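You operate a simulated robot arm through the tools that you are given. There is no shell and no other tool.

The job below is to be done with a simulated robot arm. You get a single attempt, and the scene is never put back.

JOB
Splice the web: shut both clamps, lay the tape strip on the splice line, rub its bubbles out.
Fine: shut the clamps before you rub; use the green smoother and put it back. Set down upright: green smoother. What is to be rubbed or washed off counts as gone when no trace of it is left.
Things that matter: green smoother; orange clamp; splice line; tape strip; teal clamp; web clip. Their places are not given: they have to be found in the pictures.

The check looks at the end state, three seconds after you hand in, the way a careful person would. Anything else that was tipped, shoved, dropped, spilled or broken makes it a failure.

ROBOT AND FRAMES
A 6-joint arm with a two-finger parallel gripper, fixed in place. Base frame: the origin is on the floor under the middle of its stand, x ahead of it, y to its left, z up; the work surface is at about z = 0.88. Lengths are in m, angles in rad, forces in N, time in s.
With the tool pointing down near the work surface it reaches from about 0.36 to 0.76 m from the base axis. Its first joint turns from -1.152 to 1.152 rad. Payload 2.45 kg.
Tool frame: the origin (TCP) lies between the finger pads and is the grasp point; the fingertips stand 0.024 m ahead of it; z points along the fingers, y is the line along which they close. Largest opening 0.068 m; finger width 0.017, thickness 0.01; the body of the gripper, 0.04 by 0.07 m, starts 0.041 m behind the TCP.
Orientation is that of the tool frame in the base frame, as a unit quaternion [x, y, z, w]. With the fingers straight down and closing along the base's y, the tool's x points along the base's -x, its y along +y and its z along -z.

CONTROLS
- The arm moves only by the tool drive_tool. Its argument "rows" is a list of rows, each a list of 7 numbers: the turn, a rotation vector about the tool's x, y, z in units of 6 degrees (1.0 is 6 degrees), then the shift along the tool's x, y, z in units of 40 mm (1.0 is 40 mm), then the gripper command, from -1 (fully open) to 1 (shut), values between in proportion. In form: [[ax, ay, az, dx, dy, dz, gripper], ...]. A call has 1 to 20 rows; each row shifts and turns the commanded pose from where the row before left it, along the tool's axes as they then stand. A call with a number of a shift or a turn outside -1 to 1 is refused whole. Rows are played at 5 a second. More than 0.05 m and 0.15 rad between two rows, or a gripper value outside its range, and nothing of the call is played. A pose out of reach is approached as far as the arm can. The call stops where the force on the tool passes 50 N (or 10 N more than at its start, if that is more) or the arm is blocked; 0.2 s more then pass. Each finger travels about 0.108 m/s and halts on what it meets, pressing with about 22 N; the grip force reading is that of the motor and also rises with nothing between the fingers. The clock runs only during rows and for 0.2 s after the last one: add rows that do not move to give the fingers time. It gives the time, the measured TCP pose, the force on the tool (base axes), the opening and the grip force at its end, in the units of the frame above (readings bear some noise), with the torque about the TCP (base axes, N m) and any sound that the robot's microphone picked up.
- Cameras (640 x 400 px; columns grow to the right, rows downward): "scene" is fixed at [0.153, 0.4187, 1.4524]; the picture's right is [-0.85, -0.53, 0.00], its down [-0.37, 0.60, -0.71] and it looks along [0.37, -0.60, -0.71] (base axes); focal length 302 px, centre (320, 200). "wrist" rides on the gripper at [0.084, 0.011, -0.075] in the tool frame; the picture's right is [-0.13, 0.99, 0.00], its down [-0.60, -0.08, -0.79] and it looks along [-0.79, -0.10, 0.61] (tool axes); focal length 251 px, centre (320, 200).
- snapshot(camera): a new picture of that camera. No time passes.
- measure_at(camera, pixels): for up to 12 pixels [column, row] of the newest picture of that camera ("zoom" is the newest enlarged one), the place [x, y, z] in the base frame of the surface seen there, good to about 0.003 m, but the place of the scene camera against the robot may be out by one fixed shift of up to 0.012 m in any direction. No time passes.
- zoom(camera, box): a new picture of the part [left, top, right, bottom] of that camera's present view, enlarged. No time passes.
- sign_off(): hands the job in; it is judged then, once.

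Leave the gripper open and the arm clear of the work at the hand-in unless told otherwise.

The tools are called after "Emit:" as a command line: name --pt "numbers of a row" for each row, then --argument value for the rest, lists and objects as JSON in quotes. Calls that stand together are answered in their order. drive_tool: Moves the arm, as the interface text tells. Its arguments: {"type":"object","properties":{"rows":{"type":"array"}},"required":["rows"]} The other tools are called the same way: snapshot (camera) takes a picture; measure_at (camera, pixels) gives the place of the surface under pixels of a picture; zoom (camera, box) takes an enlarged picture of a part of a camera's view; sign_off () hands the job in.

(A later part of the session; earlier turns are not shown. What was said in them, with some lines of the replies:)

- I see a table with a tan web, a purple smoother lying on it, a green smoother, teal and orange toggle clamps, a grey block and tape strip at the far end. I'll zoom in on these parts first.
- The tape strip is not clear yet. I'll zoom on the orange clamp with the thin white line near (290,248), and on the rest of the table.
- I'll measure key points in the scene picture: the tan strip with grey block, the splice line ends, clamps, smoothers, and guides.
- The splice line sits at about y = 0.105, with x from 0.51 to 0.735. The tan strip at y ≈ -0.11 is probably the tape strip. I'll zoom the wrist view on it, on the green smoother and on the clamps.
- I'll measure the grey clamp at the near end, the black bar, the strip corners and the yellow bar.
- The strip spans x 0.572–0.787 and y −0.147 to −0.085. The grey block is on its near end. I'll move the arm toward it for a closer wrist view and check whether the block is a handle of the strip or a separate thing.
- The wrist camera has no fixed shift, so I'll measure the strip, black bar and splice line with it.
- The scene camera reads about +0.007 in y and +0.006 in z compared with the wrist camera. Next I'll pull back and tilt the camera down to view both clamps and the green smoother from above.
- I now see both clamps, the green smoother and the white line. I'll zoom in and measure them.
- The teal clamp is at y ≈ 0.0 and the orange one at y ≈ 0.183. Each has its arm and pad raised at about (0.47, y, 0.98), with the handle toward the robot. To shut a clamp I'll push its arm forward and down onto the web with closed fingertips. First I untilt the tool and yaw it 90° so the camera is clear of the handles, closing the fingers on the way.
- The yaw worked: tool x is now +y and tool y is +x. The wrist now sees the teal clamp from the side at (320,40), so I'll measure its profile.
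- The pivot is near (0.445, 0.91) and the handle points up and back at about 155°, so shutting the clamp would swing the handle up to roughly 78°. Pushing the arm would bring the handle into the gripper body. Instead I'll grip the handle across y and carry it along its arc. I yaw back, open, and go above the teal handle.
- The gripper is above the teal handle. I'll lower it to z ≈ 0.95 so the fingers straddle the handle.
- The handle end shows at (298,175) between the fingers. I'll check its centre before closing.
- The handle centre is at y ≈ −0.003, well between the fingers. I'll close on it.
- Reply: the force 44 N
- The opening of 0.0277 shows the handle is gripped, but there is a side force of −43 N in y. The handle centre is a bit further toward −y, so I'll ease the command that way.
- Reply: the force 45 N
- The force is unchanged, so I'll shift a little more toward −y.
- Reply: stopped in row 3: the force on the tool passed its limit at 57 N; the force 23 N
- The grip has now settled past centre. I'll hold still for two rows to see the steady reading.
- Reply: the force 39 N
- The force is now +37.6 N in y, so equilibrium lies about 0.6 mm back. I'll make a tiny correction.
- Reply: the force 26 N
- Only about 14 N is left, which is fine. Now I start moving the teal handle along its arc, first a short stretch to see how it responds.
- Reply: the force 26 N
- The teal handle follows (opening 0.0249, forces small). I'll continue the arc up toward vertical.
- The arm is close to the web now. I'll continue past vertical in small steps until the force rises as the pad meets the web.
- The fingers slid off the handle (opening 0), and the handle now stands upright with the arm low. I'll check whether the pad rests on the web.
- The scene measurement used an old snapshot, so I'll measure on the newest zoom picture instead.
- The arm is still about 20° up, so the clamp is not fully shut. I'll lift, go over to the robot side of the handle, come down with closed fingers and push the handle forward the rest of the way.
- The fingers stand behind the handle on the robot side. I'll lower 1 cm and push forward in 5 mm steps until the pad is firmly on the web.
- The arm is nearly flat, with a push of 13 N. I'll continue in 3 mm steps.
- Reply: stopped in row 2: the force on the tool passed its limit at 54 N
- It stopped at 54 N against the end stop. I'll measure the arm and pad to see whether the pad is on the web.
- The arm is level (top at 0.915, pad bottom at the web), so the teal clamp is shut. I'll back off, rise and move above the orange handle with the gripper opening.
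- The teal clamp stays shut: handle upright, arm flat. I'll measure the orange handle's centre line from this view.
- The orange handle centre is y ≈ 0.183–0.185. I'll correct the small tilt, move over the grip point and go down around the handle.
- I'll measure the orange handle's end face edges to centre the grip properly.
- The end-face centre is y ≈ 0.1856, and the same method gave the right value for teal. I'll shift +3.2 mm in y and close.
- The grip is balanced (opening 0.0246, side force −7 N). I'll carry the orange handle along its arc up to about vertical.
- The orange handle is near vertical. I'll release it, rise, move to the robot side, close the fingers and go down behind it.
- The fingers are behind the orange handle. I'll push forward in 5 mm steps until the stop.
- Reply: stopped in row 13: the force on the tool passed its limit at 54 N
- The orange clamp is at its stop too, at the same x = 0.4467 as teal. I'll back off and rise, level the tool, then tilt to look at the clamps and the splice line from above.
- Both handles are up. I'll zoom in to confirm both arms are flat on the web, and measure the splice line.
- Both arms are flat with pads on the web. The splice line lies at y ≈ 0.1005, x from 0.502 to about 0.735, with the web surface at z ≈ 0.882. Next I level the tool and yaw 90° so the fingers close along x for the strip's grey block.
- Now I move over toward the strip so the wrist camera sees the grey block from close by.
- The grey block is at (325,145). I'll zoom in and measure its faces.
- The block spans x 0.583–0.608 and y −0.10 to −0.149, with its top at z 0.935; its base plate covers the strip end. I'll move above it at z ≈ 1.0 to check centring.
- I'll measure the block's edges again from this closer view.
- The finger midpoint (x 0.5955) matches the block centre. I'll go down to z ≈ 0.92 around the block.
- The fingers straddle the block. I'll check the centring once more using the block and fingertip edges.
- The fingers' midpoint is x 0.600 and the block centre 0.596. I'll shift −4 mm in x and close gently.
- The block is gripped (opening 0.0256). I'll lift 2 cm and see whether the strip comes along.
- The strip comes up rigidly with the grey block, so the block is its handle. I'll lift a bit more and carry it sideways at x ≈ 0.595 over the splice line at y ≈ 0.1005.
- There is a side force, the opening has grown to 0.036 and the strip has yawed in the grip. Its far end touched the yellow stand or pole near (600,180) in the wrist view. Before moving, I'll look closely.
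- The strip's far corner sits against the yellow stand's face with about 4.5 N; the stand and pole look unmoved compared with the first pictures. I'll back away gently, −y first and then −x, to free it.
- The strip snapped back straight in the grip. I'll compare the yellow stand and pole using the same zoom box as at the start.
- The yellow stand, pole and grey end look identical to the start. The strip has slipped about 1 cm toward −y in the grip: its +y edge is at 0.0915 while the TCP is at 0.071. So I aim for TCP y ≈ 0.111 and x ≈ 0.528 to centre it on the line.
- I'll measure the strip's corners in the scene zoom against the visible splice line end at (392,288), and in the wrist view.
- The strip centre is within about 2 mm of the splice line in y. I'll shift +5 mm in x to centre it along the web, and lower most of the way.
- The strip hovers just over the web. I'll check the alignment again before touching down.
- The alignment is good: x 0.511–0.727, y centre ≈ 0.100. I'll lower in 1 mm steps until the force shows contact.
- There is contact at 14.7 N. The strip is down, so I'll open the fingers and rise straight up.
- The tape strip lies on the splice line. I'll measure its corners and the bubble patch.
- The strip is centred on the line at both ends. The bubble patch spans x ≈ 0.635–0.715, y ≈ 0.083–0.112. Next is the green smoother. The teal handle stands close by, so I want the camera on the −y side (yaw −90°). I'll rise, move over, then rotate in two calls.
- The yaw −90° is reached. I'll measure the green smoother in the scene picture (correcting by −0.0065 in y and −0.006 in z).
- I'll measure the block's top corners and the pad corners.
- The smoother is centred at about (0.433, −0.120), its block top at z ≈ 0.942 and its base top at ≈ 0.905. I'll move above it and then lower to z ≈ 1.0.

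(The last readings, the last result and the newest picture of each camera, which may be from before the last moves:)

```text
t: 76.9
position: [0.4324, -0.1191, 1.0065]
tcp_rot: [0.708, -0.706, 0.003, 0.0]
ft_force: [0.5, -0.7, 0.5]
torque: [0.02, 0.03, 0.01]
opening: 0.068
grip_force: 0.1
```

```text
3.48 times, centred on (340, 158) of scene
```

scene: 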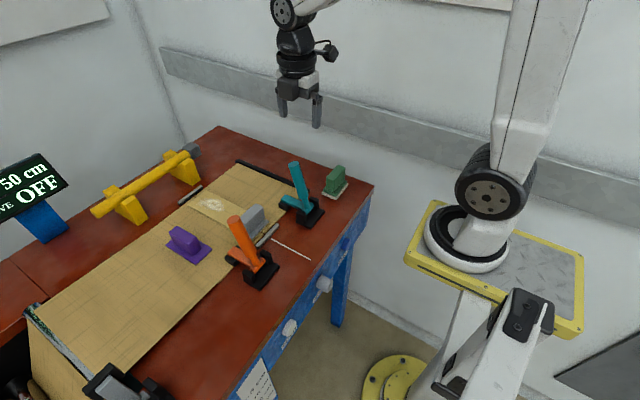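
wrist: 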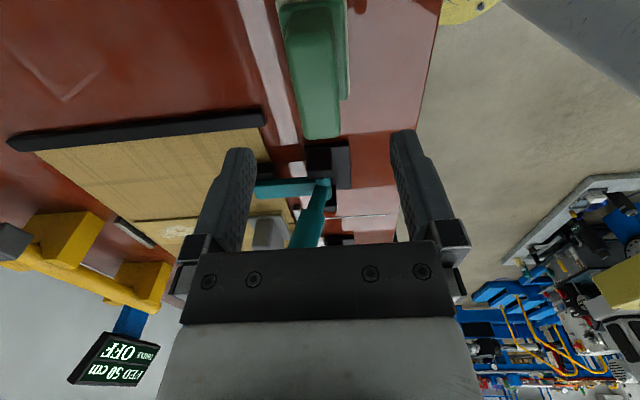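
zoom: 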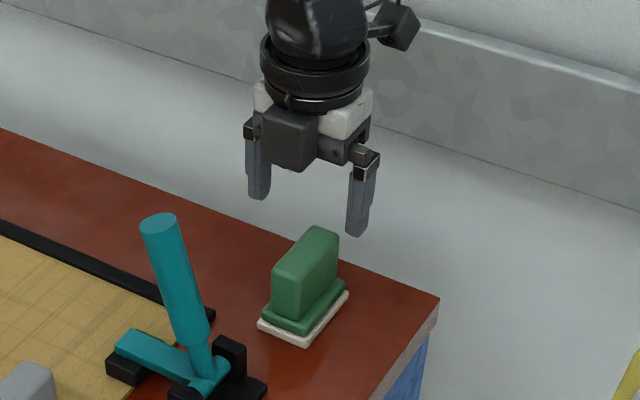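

I'll measure the block's edges and fingertips in this wrist view for centring.

Emit:
measure_at --camera "wrist" --pixels '[[290, 40], [330, 38], [302, 130], [340, 128], [288, 20], [333, 15], [315, 60], [348, 90], [240, 155], [402, 140], [320, 135], [346, 30]]'

```text
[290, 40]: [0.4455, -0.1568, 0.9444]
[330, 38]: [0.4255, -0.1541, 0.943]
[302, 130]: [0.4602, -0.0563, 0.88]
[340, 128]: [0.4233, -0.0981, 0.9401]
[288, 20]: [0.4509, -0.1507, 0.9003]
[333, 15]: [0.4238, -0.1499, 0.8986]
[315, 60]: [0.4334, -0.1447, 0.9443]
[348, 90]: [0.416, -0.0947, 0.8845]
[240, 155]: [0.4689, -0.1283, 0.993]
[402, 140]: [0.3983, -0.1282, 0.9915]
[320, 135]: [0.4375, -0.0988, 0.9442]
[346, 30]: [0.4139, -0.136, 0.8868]
```

The block centre is x ≈ 0.435, y ≈ −0.124. I'll make a small correction and lower to z ≈ 0.934.

Emit:
drive_tool --pt "0 0 0 0.1 -0.03 0.6 -1" --pt "0 0 0 0 0 0.6 -1" --pt "0 0 0 0 0 0.6 -1" --pt "0 0 0 0 0 0 -1"

Emit:
snapshot --camera "wrist"

Emit:
zoom --camera "scene" --box '[280, 100, 400, 215]'

```text
t: 77.9
position: [0.4322, -0.1261, 0.9348]
tcp_rot: [0.707, -0.707, 0.002, -0.001]
ft_force: [0.4, -0.7, 0.3]
torque: [-0.02, 0.02, -0.01]
opening: 0.0678
grip_force: 0.2
```

```text
taken
```

wrist: 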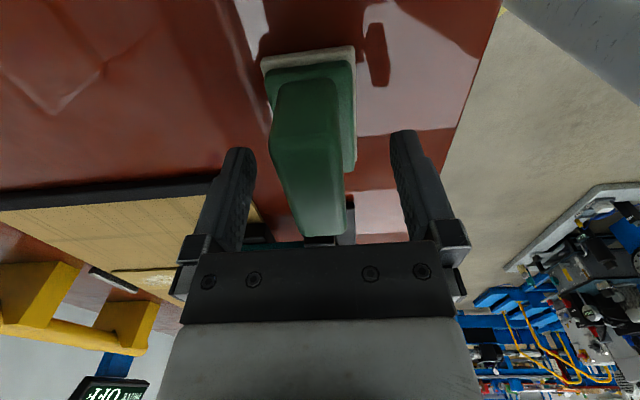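

```text
3.48 times, centred on (340, 158) of scene
```

zoom: 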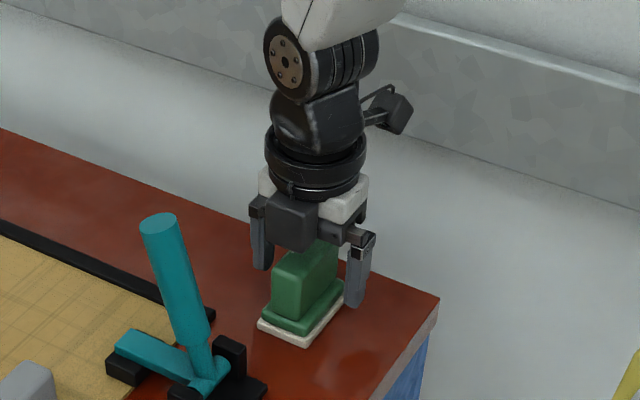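

I'll check the centring once more at this height.

Emit:
measure_at --camera "wrist" --pixels '[[272, 145], [340, 140], [305, 145], [275, 90], [338, 88], [241, 155], [402, 140], [264, 70], [353, 50], [355, 165], [300, 60]]'

```text
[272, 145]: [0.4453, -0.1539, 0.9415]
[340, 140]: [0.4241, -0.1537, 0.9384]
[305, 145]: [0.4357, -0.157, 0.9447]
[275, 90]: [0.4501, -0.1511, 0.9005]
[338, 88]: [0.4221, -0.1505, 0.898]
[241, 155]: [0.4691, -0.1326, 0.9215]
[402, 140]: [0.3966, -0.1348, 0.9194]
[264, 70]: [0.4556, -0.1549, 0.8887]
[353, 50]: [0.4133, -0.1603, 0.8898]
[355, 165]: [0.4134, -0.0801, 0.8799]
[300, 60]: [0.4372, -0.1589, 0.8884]
```

The block centre is x 0.4347 and the finger midpoint 0.4329. I'll shift +1.7 mm in x and close.

Emit:
drive_tool --pt "0 0 0 0 -0.043 0 -1" --pt "0 0 0 0 0 0 -1" --pt "0 0 0 0 0 0 0.1" --pt "0 0 0 0 0 0 0.3" --pt "0 0 0 0 0 0 1" --pt "0 0 0 0 0 0 1" --pt "0 0 0 0 0 0 1"

```text
t: 79.5
position: [0.4348, -0.125, 0.9348]
tcp_rot: [0.707, -0.707, 0.003, -0.001]
ft_force: [0.1, 0.6, 1.2]
torque: [-0.02, -0.01, -0.01]
opening: 0.0257
grip_force: 22.1
```

The smoother is gripped (home TCP pose 0.4348, −0.125, 0.9348). I'll lift it 6 cm, move +x at y = −0.125 to stay clear of the clamps, then move +y over the strip.

Emit:
drive_tool --pt "0 0 0 0 0 -0.3 1" --pt "0 0 0 0 0 -0.6 1" --pt "0 0 0 0 0 -0.6 1" --pt "0 0 0 0 -0.3 0 1" --pt "0 0 0 0 -0.6 0 1" --pt "0 0 0 0 -0.7 0 1" --pt "0 0 0 0 -0.7 0 1" --pt "0 0 0 0 -0.7 0 1" --pt "0 0 0 0 -0.7 0 1" --pt "0 0 0 0 -0.7 0 1" --pt "0 0 0 0 -0.7 0 1" --pt "0 0 0 0 -0.6 0 1" --pt "0 0 0 0 -0.3 0 1" --pt "0 0 0 0 0 0 1"

Emit:
snapshot --camera "scene"

```text
t: 82.5
position: [0.6734, -0.1244, 0.9949]
tcp_rot: [0.707, -0.707, 0.002, -0.001]
ft_force: [0.5, -0.7, -2.0]
torque: [0.01, 0.02, -0.02]
opening: 0.0258
grip_force: 22.1
```

```text
taken
```

scene: 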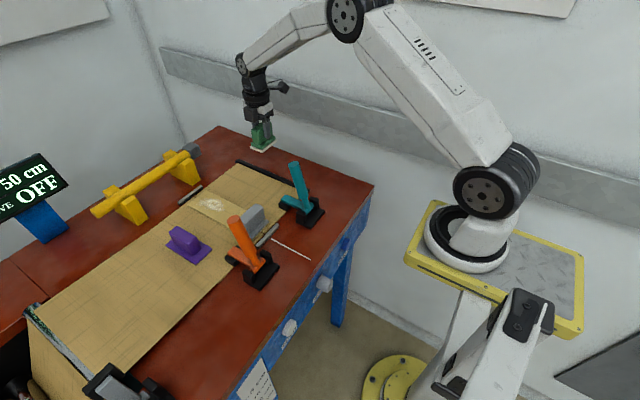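

I'm carrying it well clear. Now I move +y over the strip to y ≈ 0.1005.

Emit:
drive_tool --pt "0 0 0 -0.3 0 0 1" --pt "0 0 0 -0.55 0 0 1" --pt "0 0 0 -0.6 0 0 1" --pt "0 0 0 -0.6 0 0 1" --pt "0 0 0 -0.6 0 0 1" --pt "0 0 0 -0.6 0 0 1" --pt "0 0 0 -0.6 0 0 1" --pt "0 0 0 -0.6 0 0 1" --pt "0 0 0 -0.6 0 0 1" --pt "0 0 0 -0.4 0 0 1" --pt "0 0 0 -0.17 0 0 1" --pt "0 0 0 0 0 0.5 1" --pt "0 0 0 0 0 0.5 1" --pt "0 0 0 0 0 0 1"

Emit:
snapshot --camera "wrist"

Emit:
zoom --camera "scene" --box '[160, 140, 320, 270]'

```text
t: 85.5
position: [0.6744, 0.1001, 0.9551]
tcp_rot: [0.708, -0.706, 0.003, -0.001]
ft_force: [0.2, 0.5, -0.7]
torque: [-0.01, -0.01, 0.01]
opening: 0.0255
grip_force: 22.4
```

```text
taken
```

wrist: 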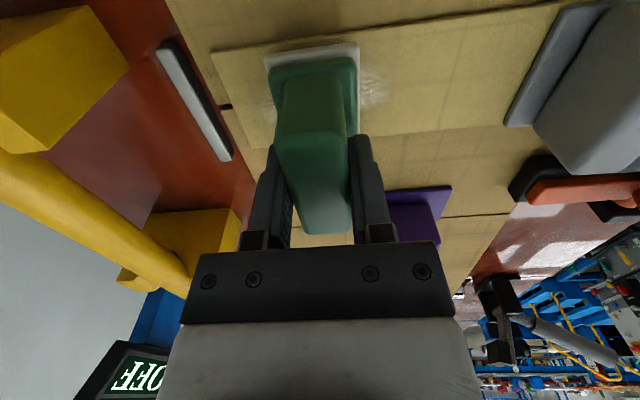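

```text
3.08 times, centred on (240, 205) of scene
```

zoom: 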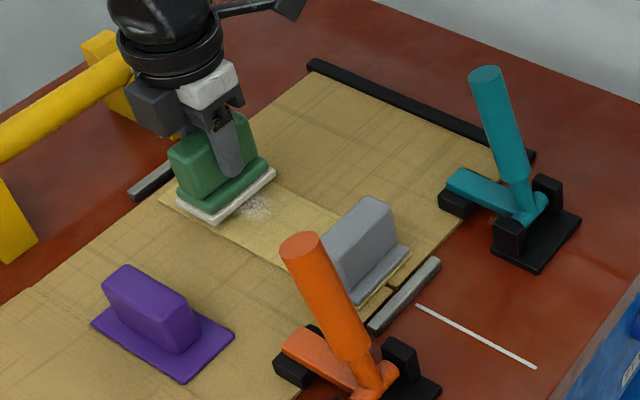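

The smoother is over the bubble patch. I'll lower in small steps until the force shows light contact.

Emit:
drive_tool --pt "0 0 0 0 0 0.15 1" --pt "0 0 0 0 0 0.1 1" --pt "0 0 0 0 0 0.025 1" --pt "0 0 0 0 0 0.025 1" --pt "0 0 0 0 0 0 1"

```text
t: 86.7
position: [0.6739, 0.1003, 0.9429]
tcp_rot: [0.708, -0.707, 0.002, -0.001]
ft_force: [-2.5, -0.2, 5.8]
torque: [-0.07, 0.28, 0.01]
opening: 0.0257
grip_force: 22.4
```

Contact at 5.8 N. I'll press a touch more and make a short rubbing stroke in x, to see the effect and whether the strip stays put.

Emit:
drive_tool --pt "0 0 0 0 0 0.012 1" --pt "0 0 0 0 -0.15 0 1" --pt "0 0 0 0 -0.15 0 1" --pt "0 0 0 0 -0.15 0 1" --pt "0 0 0 0 -0.15 0 1" --pt "0 0 0 0 0 0 1"

Emit:
zoom --camera "scene" --box '[160, 140, 320, 270]'

Emit:
snapshot --camera "wrist"

```text
t: 88.1
position: [0.6987, 0.0992, 0.9418]
tcp_rot: [0.708, -0.707, 0.003, -0.002]
ft_force: [-4.6, 1.8, 12.8]
torque: [0.07, 0.33, 0.0]
opening: 0.0257
grip_force: 21.7
```

```text
3.08 times, centred on (240, 205) of scene
```

zoom: 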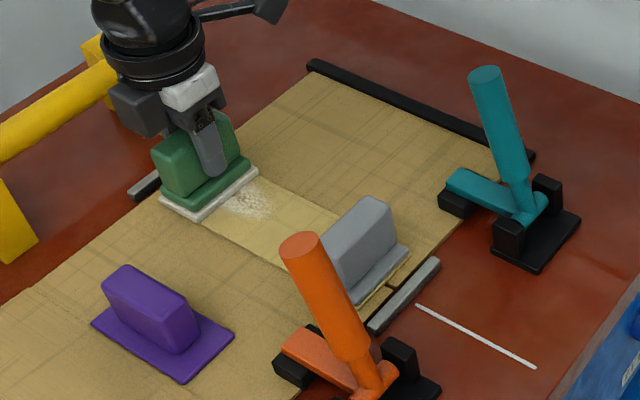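

```text
taken
```

wrist: 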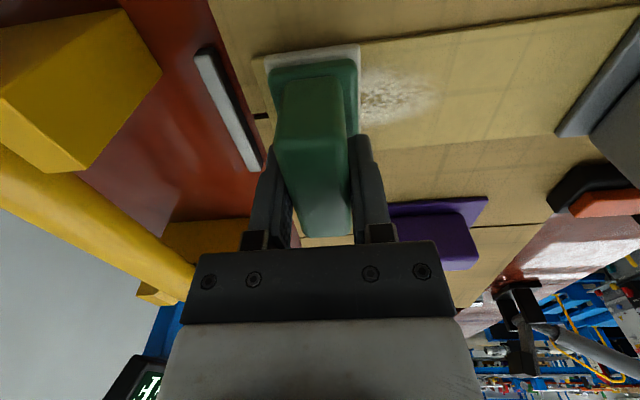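

The strip stays put and the normal force is 12.8 N. Now I make a full stroke back toward −x to x ≈ 0.62 and forward again to x ≈ 0.70.

Emit:
drive_tool --pt "0 0 0 0 0.2 0 1" --pt "0 0 0 0 0.2 0 1" --pt "0 0 0 0 0.2 0 1" --pt "0 0 0 0 0.2 0 1" --pt "0 0 0 0 0.2 0 1" --pt "0 0 0 0 0.2 0 1" --pt "0 0 0 0 0.2 0 1" --pt "0 0 0 0 0.2 0 1" --pt "0 0 0 0 0.2 0 1" --pt "0 0 0 0 0.2 0 1" --pt "0 0 0 0 0 0 1"

Emit:
zoom --camera "scene" --box '[160, 140, 320, 270]'

```text
t: 90.5
position: [0.6184, 0.1008, 0.9434]
tcp_rot: [0.708, -0.706, 0.002, 0.0]
ft_force: [-0.2, -0.2, -1.9]
torque: [0.01, 0.0, -0.01]
opening: 0.0259
grip_force: 21.8
```

```text
3.08 times, centred on (240, 205) of scene
```

zoom: 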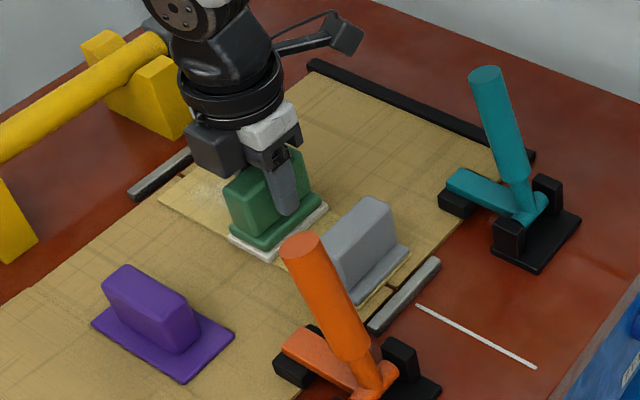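

The patch has faded a lot. The pad has lost contact at this end (force about 0), so I'll lower slightly to regain it.

Emit:
drive_tool --pt "0 0 0 0 0 0.02 1" --pt "0 0 0 0 0 0.02 1" --pt "0 0 0 0 0 0 1"

```text
t: 91.3
position: [0.6193, 0.1006, 0.9411]
tcp_rot: [0.708, -0.706, 0.003, -0.001]
ft_force: [-5.6, -1.5, 15.1]
torque: [-0.07, 0.35, -0.01]
opening: 0.0257
grip_force: 22.2
```

The force is 15 N again. I stroke toward +x, easing z up very slightly along the way.

Emit:
drive_tool --pt "0 0 0 0 -0.2 -0.002 1" --pt "0 0 0 0 -0.2 -0.002 1" --pt "0 0 0 0 -0.2 -0.002 1" --pt "0 0 0 0 -0.2 -0.002 1" --pt "0 0 0 0 -0.2 -0.002 1" --pt "0 0 0 0 0 0 1"

Emit:
drive_tool --pt "0 0 0 0 -0.2 -0.003 1" --pt "0 0 0 0 -0.2 -0.003 1" --pt "0 0 0 0 -0.2 -0.003 1" --pt "0 0 0 0 -0.2 -0.003 1" --pt "0 0 0 0 -0.2 -0.003 1" --pt "0 0 0 0 0 0 1"

Emit:
zoom --camera "scene" --box '[160, 140, 320, 270]'

Emit:
snapshot --camera "wrist"

```text
t: 92.7
position: [0.6591, 0.1004, 0.9411]
tcp_rot: [0.708, -0.706, 0.004, 0.0]
ft_force: [-3.9, -0.4, 8.6]
torque: [0.01, 0.3, -0.01]
opening: 0.0258
grip_force: 21.8
```

```text
t: 94.1
position: [0.7003, 0.0995, 0.9407]
tcp_rot: [0.708, -0.707, 0.002, -0.002]
ft_force: [-4.4, -0.1, 10.4]
torque: [0.08, 0.26, 0.01]
opening: 0.0255
grip_force: 22.2
```

```text
3.08 times, centred on (240, 205) of scene
```

zoom: 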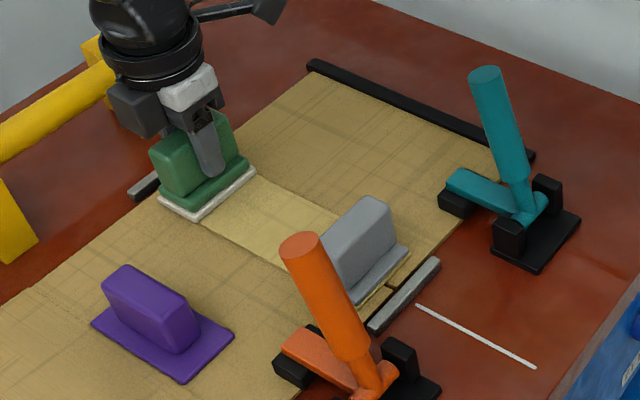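

```text
taken
```

wrist: 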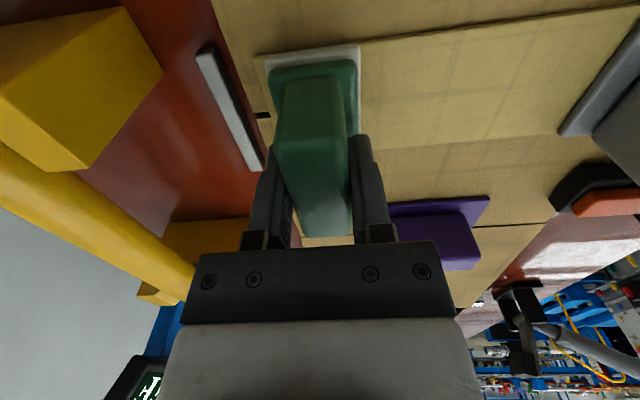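

The near part of the patch is clean. Another stroke: a bit further +x to 0.706, then back to −x with a matching tiny lowering.

Emit:
drive_tool --pt "0 0 0 0 -0.15 0.004 1" --pt "0 0 0 0 0 0 1" --pt "0 0 0 0 0.2 0.004 1" --pt "0 0 0 0 0.2 0.004 1" --pt "0 0 0 0 0.2 0.004 1" --pt "0 0 0 0 0.2 0.004 1" --pt "0 0 0 0 0.2 0.004 1" --pt "0 0 0 0 0.2 0.004 1" --pt "0 0 0 0 0 0 1"

Emit:
drive_tool --pt "0 0 0 0 0.2 0.004 1" --pt "0 0 0 0 0.2 0.004 1" --pt "0 0 0 0 0.2 0.004 1" --pt "0 0 0 0 0.2 0.004 1" --pt "0 0 0 0 0.2 0.004 1" --pt "0 0 0 0 0 0 1"

Emit:
zoom --camera "scene" --box '[190, 170, 270, 240]'

Emit:
snapshot --camera "wrist"

```text
t: 96.1
position: [0.6572, 0.1003, 0.9411]
tcp_rot: [0.708, -0.706, 0.003, -0.001]
ft_force: [5.8, -0.2, 17.2]
torque: [-0.04, 0.07, 0.01]
opening: 0.0261
grip_force: 22.3
```

```text
t: 97.5
position: [0.6186, 0.1012, 0.9415]
tcp_rot: [0.708, -0.706, 0.004, -0.004]
ft_force: [8.3, 0.5, 22.2]
torque: [-0.06, 0.07, -0.01]
opening: 0.0256
grip_force: 22.5
```

```text
5.71 times, centred on (230, 205) of scene
```

zoom: 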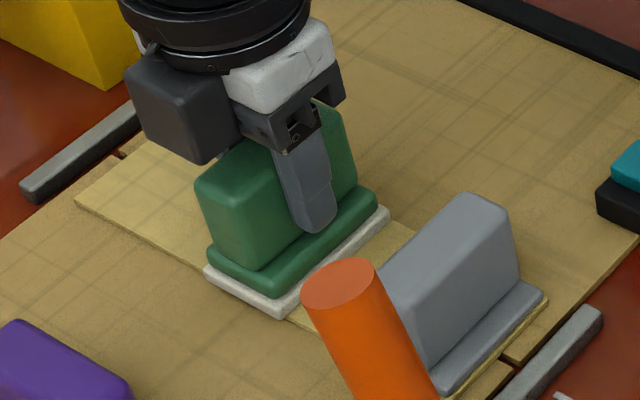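

```text
taken
```

wrist: 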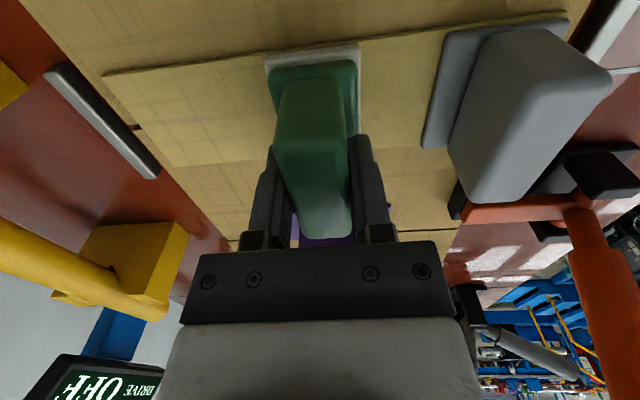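

The far part looks clean now. I'll do one more pass in each direction to be thorough, then lift to inspect.

Emit:
drive_tool --pt "0 0 0 0 -0.2 -0.004 1" --pt "0 0 0 0 -0.2 -0.004 1" --pt "0 0 0 0 -0.2 -0.004 1" --pt "0 0 0 0 -0.2 -0.004 1" --pt "0 0 0 0 -0.2 -0.004 1" --pt "0 0 0 0 -0.2 -0.004 1" --pt "0 0 0 0 -0.2 -0.004 1" --pt "0 0 0 0 -0.2 -0.004 1" --pt "0 0 0 0 -0.2 -0.004 1" --pt "0 0 0 0 -0.2 -0.004 1" --pt "0 0 0 0 -0.1 0 1" --pt "0 0 0 0 0 0 1"

Emit:
drive_tool --pt "0 0 0 0 0.2 0.004 1" --pt "0 0 0 0 0.2 0.004 1" --pt "0 0 0 0 0.2 0.004 1" --pt "0 0 0 0 0.2 0.004 1" --pt "0 0 0 0 0.2 0.004 1" --pt "0 0 0 0 0.2 0.003 1" --pt "0 0 0 0 0.2 0.003 1" --pt "0 0 0 0 0.2 0.003 1" --pt "0 0 0 0 0 0 1"

```text
t: 100.1
position: [0.7007, 0.101, 0.9406]
tcp_rot: [0.708, -0.707, 0.002, -0.001]
ft_force: [-4.5, 1.5, 12.7]
torque: [0.13, 0.09, 0.02]
opening: 0.0257
grip_force: 21.9
```

```text
t: 102.1
position: [0.6369, 0.1002, 0.9414]
tcp_rot: [0.707, -0.707, 0.004, -0.002]
ft_force: [6.4, -0.7, 18.5]
torque: [0.02, -0.03, -0.04]
opening: 0.0255
grip_force: 22.1
```

The passes are done with 13–18 N. Now I lift the smoother about 6 cm and inspect the strip.

Emit:
drive_tool --pt "0 0 0 0 0 -0.3 1" --pt "0 0 0 0 0 -0.6 1" --pt "0 0 0 0 0 -0.6 1" --pt "0 0 0 0.6 0 0 1" --pt "0 0 0 0.7 0 0 1" --pt "0 0 0 0.7 0 0 1" --pt "0 0 0 0 0 0 1"

Emit:
zoom --camera "scene" --box '[190, 170, 270, 240]'

Emit:
snapshot --camera "wrist"

Emit:
snapshot --camera "scene"

```text
t: 103.7
position: [0.6337, 0.0212, 0.9995]
tcp_rot: [0.708, -0.706, 0.003, 0.0]
ft_force: [-0.1, 0.7, -1.8]
torque: [0.0, 0.0, -0.04]
opening: 0.0257
grip_force: 21.5
```

```text
5.71 times, centred on (230, 205) of scene
```

zoom: 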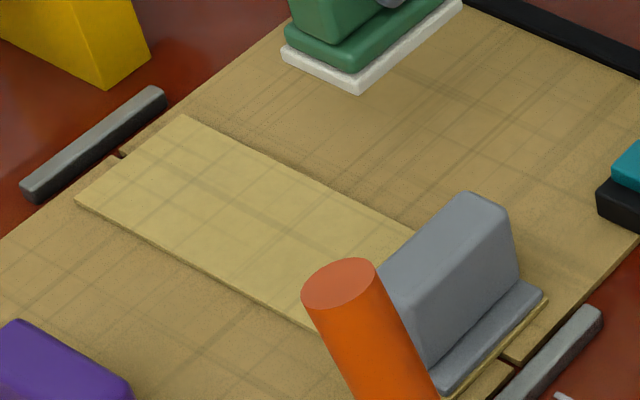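

```text
taken
```

wrist: 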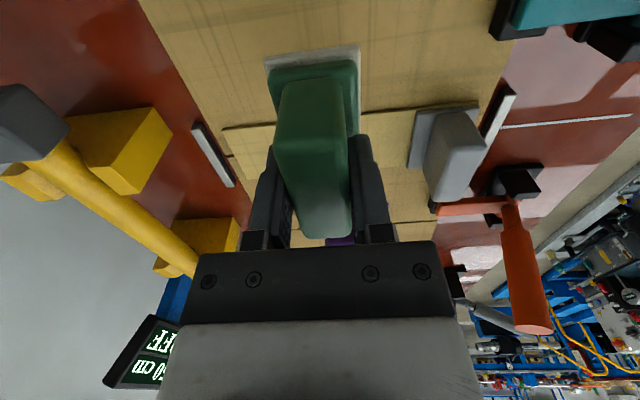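

```text
taken
```

scene: 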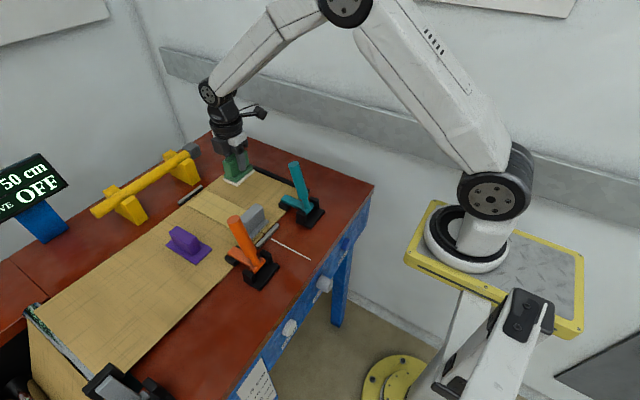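

The strip looks clean and unmoved. I'll zoom in further on the former patch to look for traces.

Emit:
zoom --camera "scene" --box '[195, 185, 245, 222]'

```text
10.81 times, centred on (220, 204) of scene
```

zoom: 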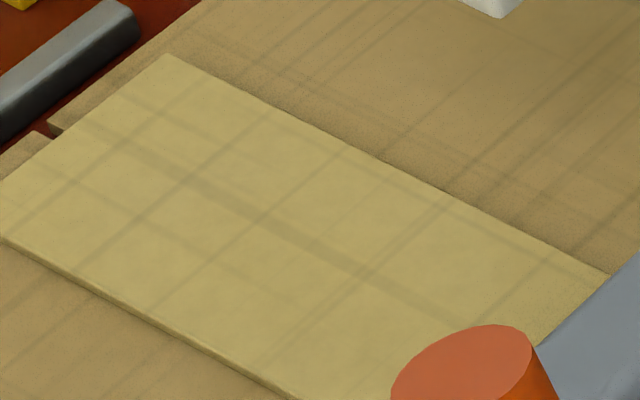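

No trace is left. Now I carry the green smoother back: first −y to −0.125, then −x to 0.435.

Emit:
drive_tool --pt "0 0 0 0.4 0 0 1" --pt "0 0 0 0.65 0 0 1" --pt "0 0 0 0.65 0 0 1" --pt "0 0 0 0.65 0 0 1" --pt "0 0 0 0.65 0 0 1" --pt "0 0 0 0.4 0 0 1" --pt "0 0 0 0.24 0 0 1" --pt "0 0 0 0 0.4 0 1" --pt "0 0 0 0 0.65 0 1" --pt "0 0 0 0 0.65 0 1" --pt "0 0 0 0 0.65 0 1" --pt "0 0 0 0 0.65 0 1" --pt "0 0 0 0 0.65 0 1" --pt "0 0 0 0 0.65 0 1" --pt "0 0 0 0 0.4 0 1" --pt "0 0 0 0 0.27 0 1" --pt "0 0 0 0 0 0 1"

Emit:
snapshot --camera "wrist"

```text
t: 107.3
position: [0.4379, -0.1275, 0.998]
tcp_rot: [0.708, -0.707, 0.003, 0.0]
ft_force: [0.3, -0.1, -1.1]
torque: [-0.01, -0.02, 0.0]
opening: 0.0259
grip_force: 21.4
```

```text
taken
```

wrist: 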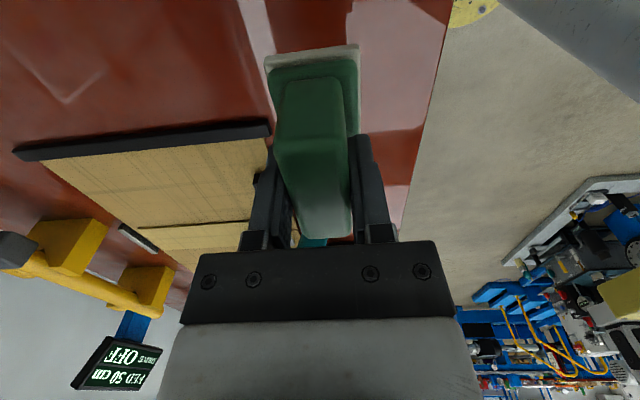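

I'm close to home. I'll correct by (−3, +2) mm and lower to just above the table.

Emit:
drive_tool --pt "0 0 0 -0.05 0.07 0.3 1" --pt "0 0 0 0 0 0.5 1" --pt "0 0 0 0 0 0.4 1" --pt "0 0 0 0 0 0.25 1" --pt "0 0 0 0 0 0 1"

```text
t: 108.5
position: [0.435, -0.1251, 0.9393]
tcp_rot: [0.708, -0.706, 0.003, 0.0]
ft_force: [-0.7, 0.2, -1.1]
torque: [-0.03, 0.0, 0.0]
opening: 0.0254
grip_force: 21.9
```

The pose is (0.435, −0.1251, 0.9393) with no contact yet. I'll lower in 1 mm steps.

Emit:
drive_tool --pt "0 0 0 0 0 0.05 1" --pt "0 0 0 0 0 0.025 1" --pt "0 0 0 0 0 0.025 1" --pt "0 0 0 0 0 0 1"

```text
t: 109.5
position: [0.4348, -0.1229, 0.9377]
tcp_rot: [0.708, -0.706, 0.003, -0.001]
ft_force: [0.4, -0.1, -0.9]
torque: [0.0, 0.02, -0.04]
opening: 0.026
grip_force: 21.5
```

No contact yet, so I lower further in 0.8 mm steps.

Emit:
drive_tool --pt "0 0 0 0 0 0.02 1" --pt "0 0 0 0 0 0.02 1" --pt "0 0 0 0 0 0 1"

```text
t: 110.3
position: [0.4361, -0.1232, 0.9355]
tcp_rot: [0.708, -0.706, 0.003, 0.0]
ft_force: [0.0, 0.1, -1.3]
torque: [0.0, -0.01, 0.01]
opening: 0.0255
grip_force: 22.1
```

Emit:
drive_tool --pt "0 0 0 0 0 0.02 1" --pt "0 0 0 0 0 0.015 1" --pt "0 0 0 0 0 0 1"

```text
t: 111.1
position: [0.4364, -0.1228, 0.9355]
tcp_rot: [0.708, -0.706, 0.003, 0.0]
ft_force: [1.1, 0.7, -1.8]
torque: [-0.01, 0.02, 0.01]
opening: 0.026
grip_force: 21.7
```

There is still no contact, so I'll keep lowering a little.

Emit:
drive_tool --pt "0 0 0 0 0 0.02 1" --pt "0 0 0 0 0 0.02 1" --pt "0 0 0 0 0 0 1"

Emit:
zoom --camera "scene" --box '[300, 130, 380, 210]'

```text
t: 111.9
position: [0.4352, -0.1227, 0.9334]
tcp_rot: [0.708, -0.706, 0.003, -0.001]
ft_force: [0.4, -0.2, -1.7]
torque: [0.0, -0.03, 0.02]
opening: 0.0257
grip_force: 22.9
```

```text
5.00 times, centred on (340, 170) of scene
```

zoom: 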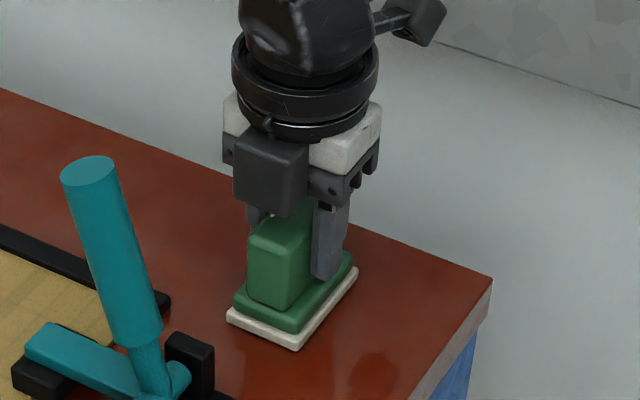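

It is within a millimetre or two of the table. I continue down in small steps.

Emit:
drive_tool --pt "0 0 0 0 0 0.02 1" --pt "0 0 0 0 0 0 1"

```text
t: 112.5
position: [0.4363, -0.1235, 0.9334]
tcp_rot: [0.708, -0.706, 0.003, -0.002]
ft_force: [0.4, 1.3, 2.8]
torque: [0.22, 0.15, -0.01]
opening: 0.0259
grip_force: 22.2
```

Contact is made (+2.8 N). I'll settle it by 0.4 mm more, then open the fingers slowly and rise.

Emit:
drive_tool --pt "0 0 0 0 0 0.01 1" --pt "0 0 0 0 0 0 0.4" --pt "0 0 0 0 0 0 0.1" --pt "0 0 0 0 0 0 -0.4" --pt "0 0 0 0 0 0 -1" --pt "0 0 0 0 0 0 -1" --pt "0 0 0 0 0 -0.3 -1" --pt "0 0 0 0 0 -0.7 -1" --pt "0 0 0 0 0 -0.8 -1" --pt "0 0 0 0 0 -0.9 -1" --pt "0 0 0 0 0 -0.9 -1" --pt "0 0 0 0 0 -0.9 -1" --pt "0 0 0 0 0 0 -1"

Emit:
snapshot --camera "scene"

Emit:
zoom --camera "scene" --box '[300, 150, 370, 210]'

```text
t: 115.3
position: [0.4325, -0.1219, 1.1137]
tcp_rot: [0.708, -0.706, 0.003, 0.0]
ft_force: [0.0, 0.1, 0.9]
torque: [0.03, 0.0, 0.04]
opening: 0.068
grip_force: 0.2
```

```text
taken
```

scene: 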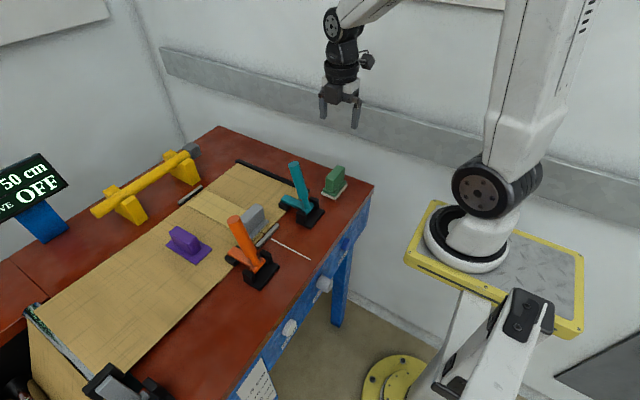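

```text
6.67 times, centred on (335, 180) of scene
```

zoom: 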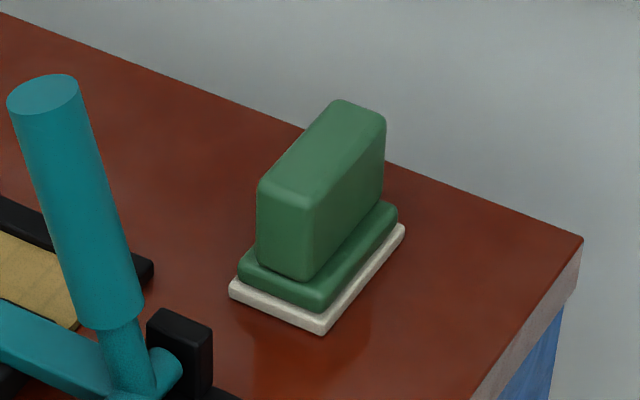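

The smoother is back upright within about 2 mm of its first place. Now I compare other things with the start pictures: the black bar, clamps, strip, purple smoother and yellow stand.

Emit:
zoom --camera "scene" --box '[220, 130, 380, 230]'

Emit:
zoom --camera "scene" --box '[80, 130, 260, 260]'

Emit:
zoom --camera "scene" --box '[220, 200, 340, 300]'

Emit:
zoom --camera "scene" --box '[0, 260, 340, 400]'

```text
4.00 times, centred on (300, 180) of scene
```

zoom: 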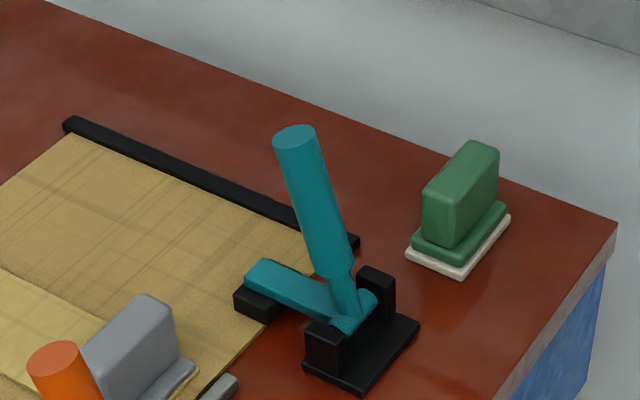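

```text
3.08 times, centred on (170, 195) of scene
```

zoom: 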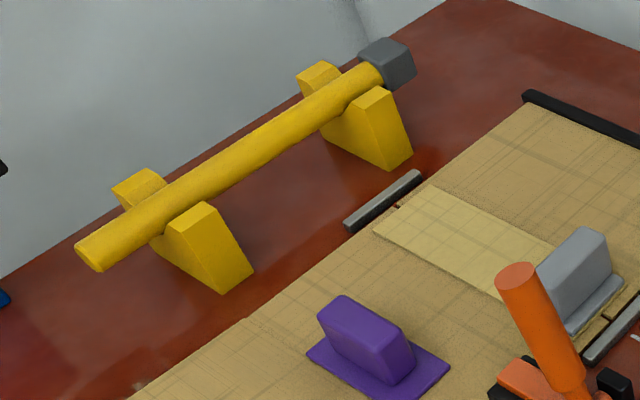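

```text
4.00 times, centred on (280, 250) of scene
```

zoom: 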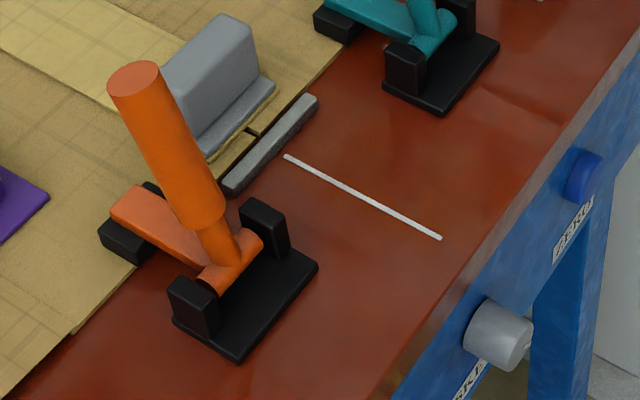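

```text
1.88 times, centred on (170, 330) of scene
```

zoom: 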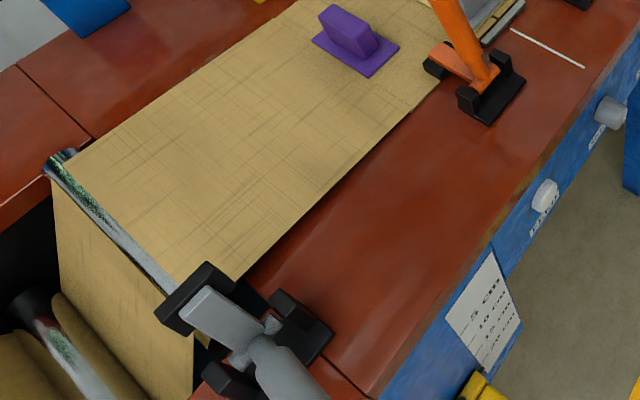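

Everything else is unmoved. I'll do a last check that both clamp arms are level, and look at the strip from the wrist side later.

Emit:
measure_at --camera "scene" --pixels '[[286, 197], [291, 200], [297, 203], [235, 252], [240, 256], [246, 260], [225, 205], [210, 200], [240, 218]]'

```text
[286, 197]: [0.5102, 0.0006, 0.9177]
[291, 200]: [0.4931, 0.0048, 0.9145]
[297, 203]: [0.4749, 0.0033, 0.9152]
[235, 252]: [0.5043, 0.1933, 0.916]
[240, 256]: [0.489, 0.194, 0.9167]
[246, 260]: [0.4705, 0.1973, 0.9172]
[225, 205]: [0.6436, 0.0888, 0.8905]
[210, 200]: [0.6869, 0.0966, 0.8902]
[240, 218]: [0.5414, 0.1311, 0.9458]
```

Both arms are level on the web. I'll take a wrist look at the strip from here and move the arm up, clear of the work.

Emit:
drive_tool --pt "0 0 0 0 -0.5 -0.5 -1" --pt "0 0 0 0 -0.5 -0.5 -1" --pt "0 0 0 0 -0.5 -0.5 -1" --pt "0 0 0 0 -0.5 -0.3 -1" --pt "0 0 0 0 0 0 -1"

Emit:
snapshot --camera "wrist"

Emit:
zoom --camera "wrist" --box '[100, 40, 360, 200]'

```text
t: 116.5
position: [0.514, -0.1229, 1.1809]
tcp_rot: [0.707, -0.707, 0.002, 0.0]
ft_force: [0.0, 0.2, -0.6]
torque: [0.01, 0.01, 0.04]
opening: 0.0677
grip_force: 0.1
```

```text
taken
```

wrist: 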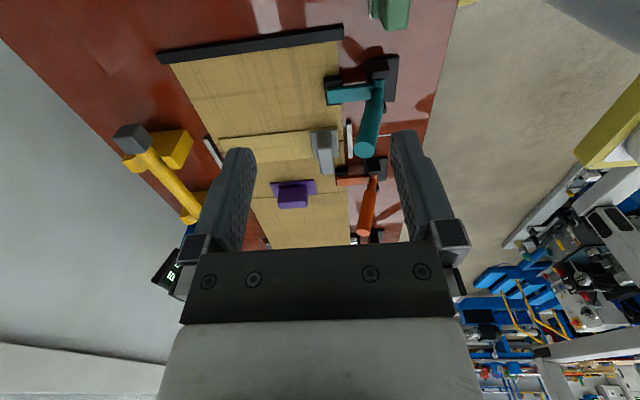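

```text
2.46 times, centred on (230, 120) of wrist
```

zoom: 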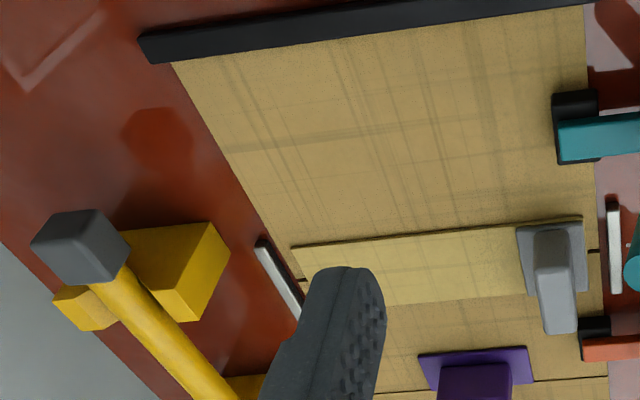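

From this side as well, the strip is clean, lies along the splice line and covers it. Both clamps are shut and the green smoother stands upright at its place. The gripper is open and the arm is clear at z ≈ 1.18, so I hand the job in.

Emit:
sign_off

```text
The job is handed in.
```

The splice is done and handed in. I don't have the check's verdict.

- **Clamps:** Teal and orange were both shut before any rubbing. Both arms measured level with their pads on the web.
- **Tape strip:** It lies along the splice line, centred to within about 2–3 mm across it and covering the line in the middle of both ends.
- **Bubbles:** Several passes with the green smoother at about 10–20 N cleared the patch. No trace showed in close views from both cameras.
- **Green smoother:** It is back upright within about 2 mm of where it stood.
- **Arm:** The gripper is open and the arm is clear of the work.

**Contact on the way:** While I carried the strip over, its far corner touched the yellow pole stand at about 4.5 N, and the strip turned in the grip. I backed off and it straightened. The stand, pole and everything else looked the same as in the first pictures afterwards.

**Web clip:** I took it to be the black bar across the web's far end, and it looks unmoved. I also left alone the open grey clamp near the roll.
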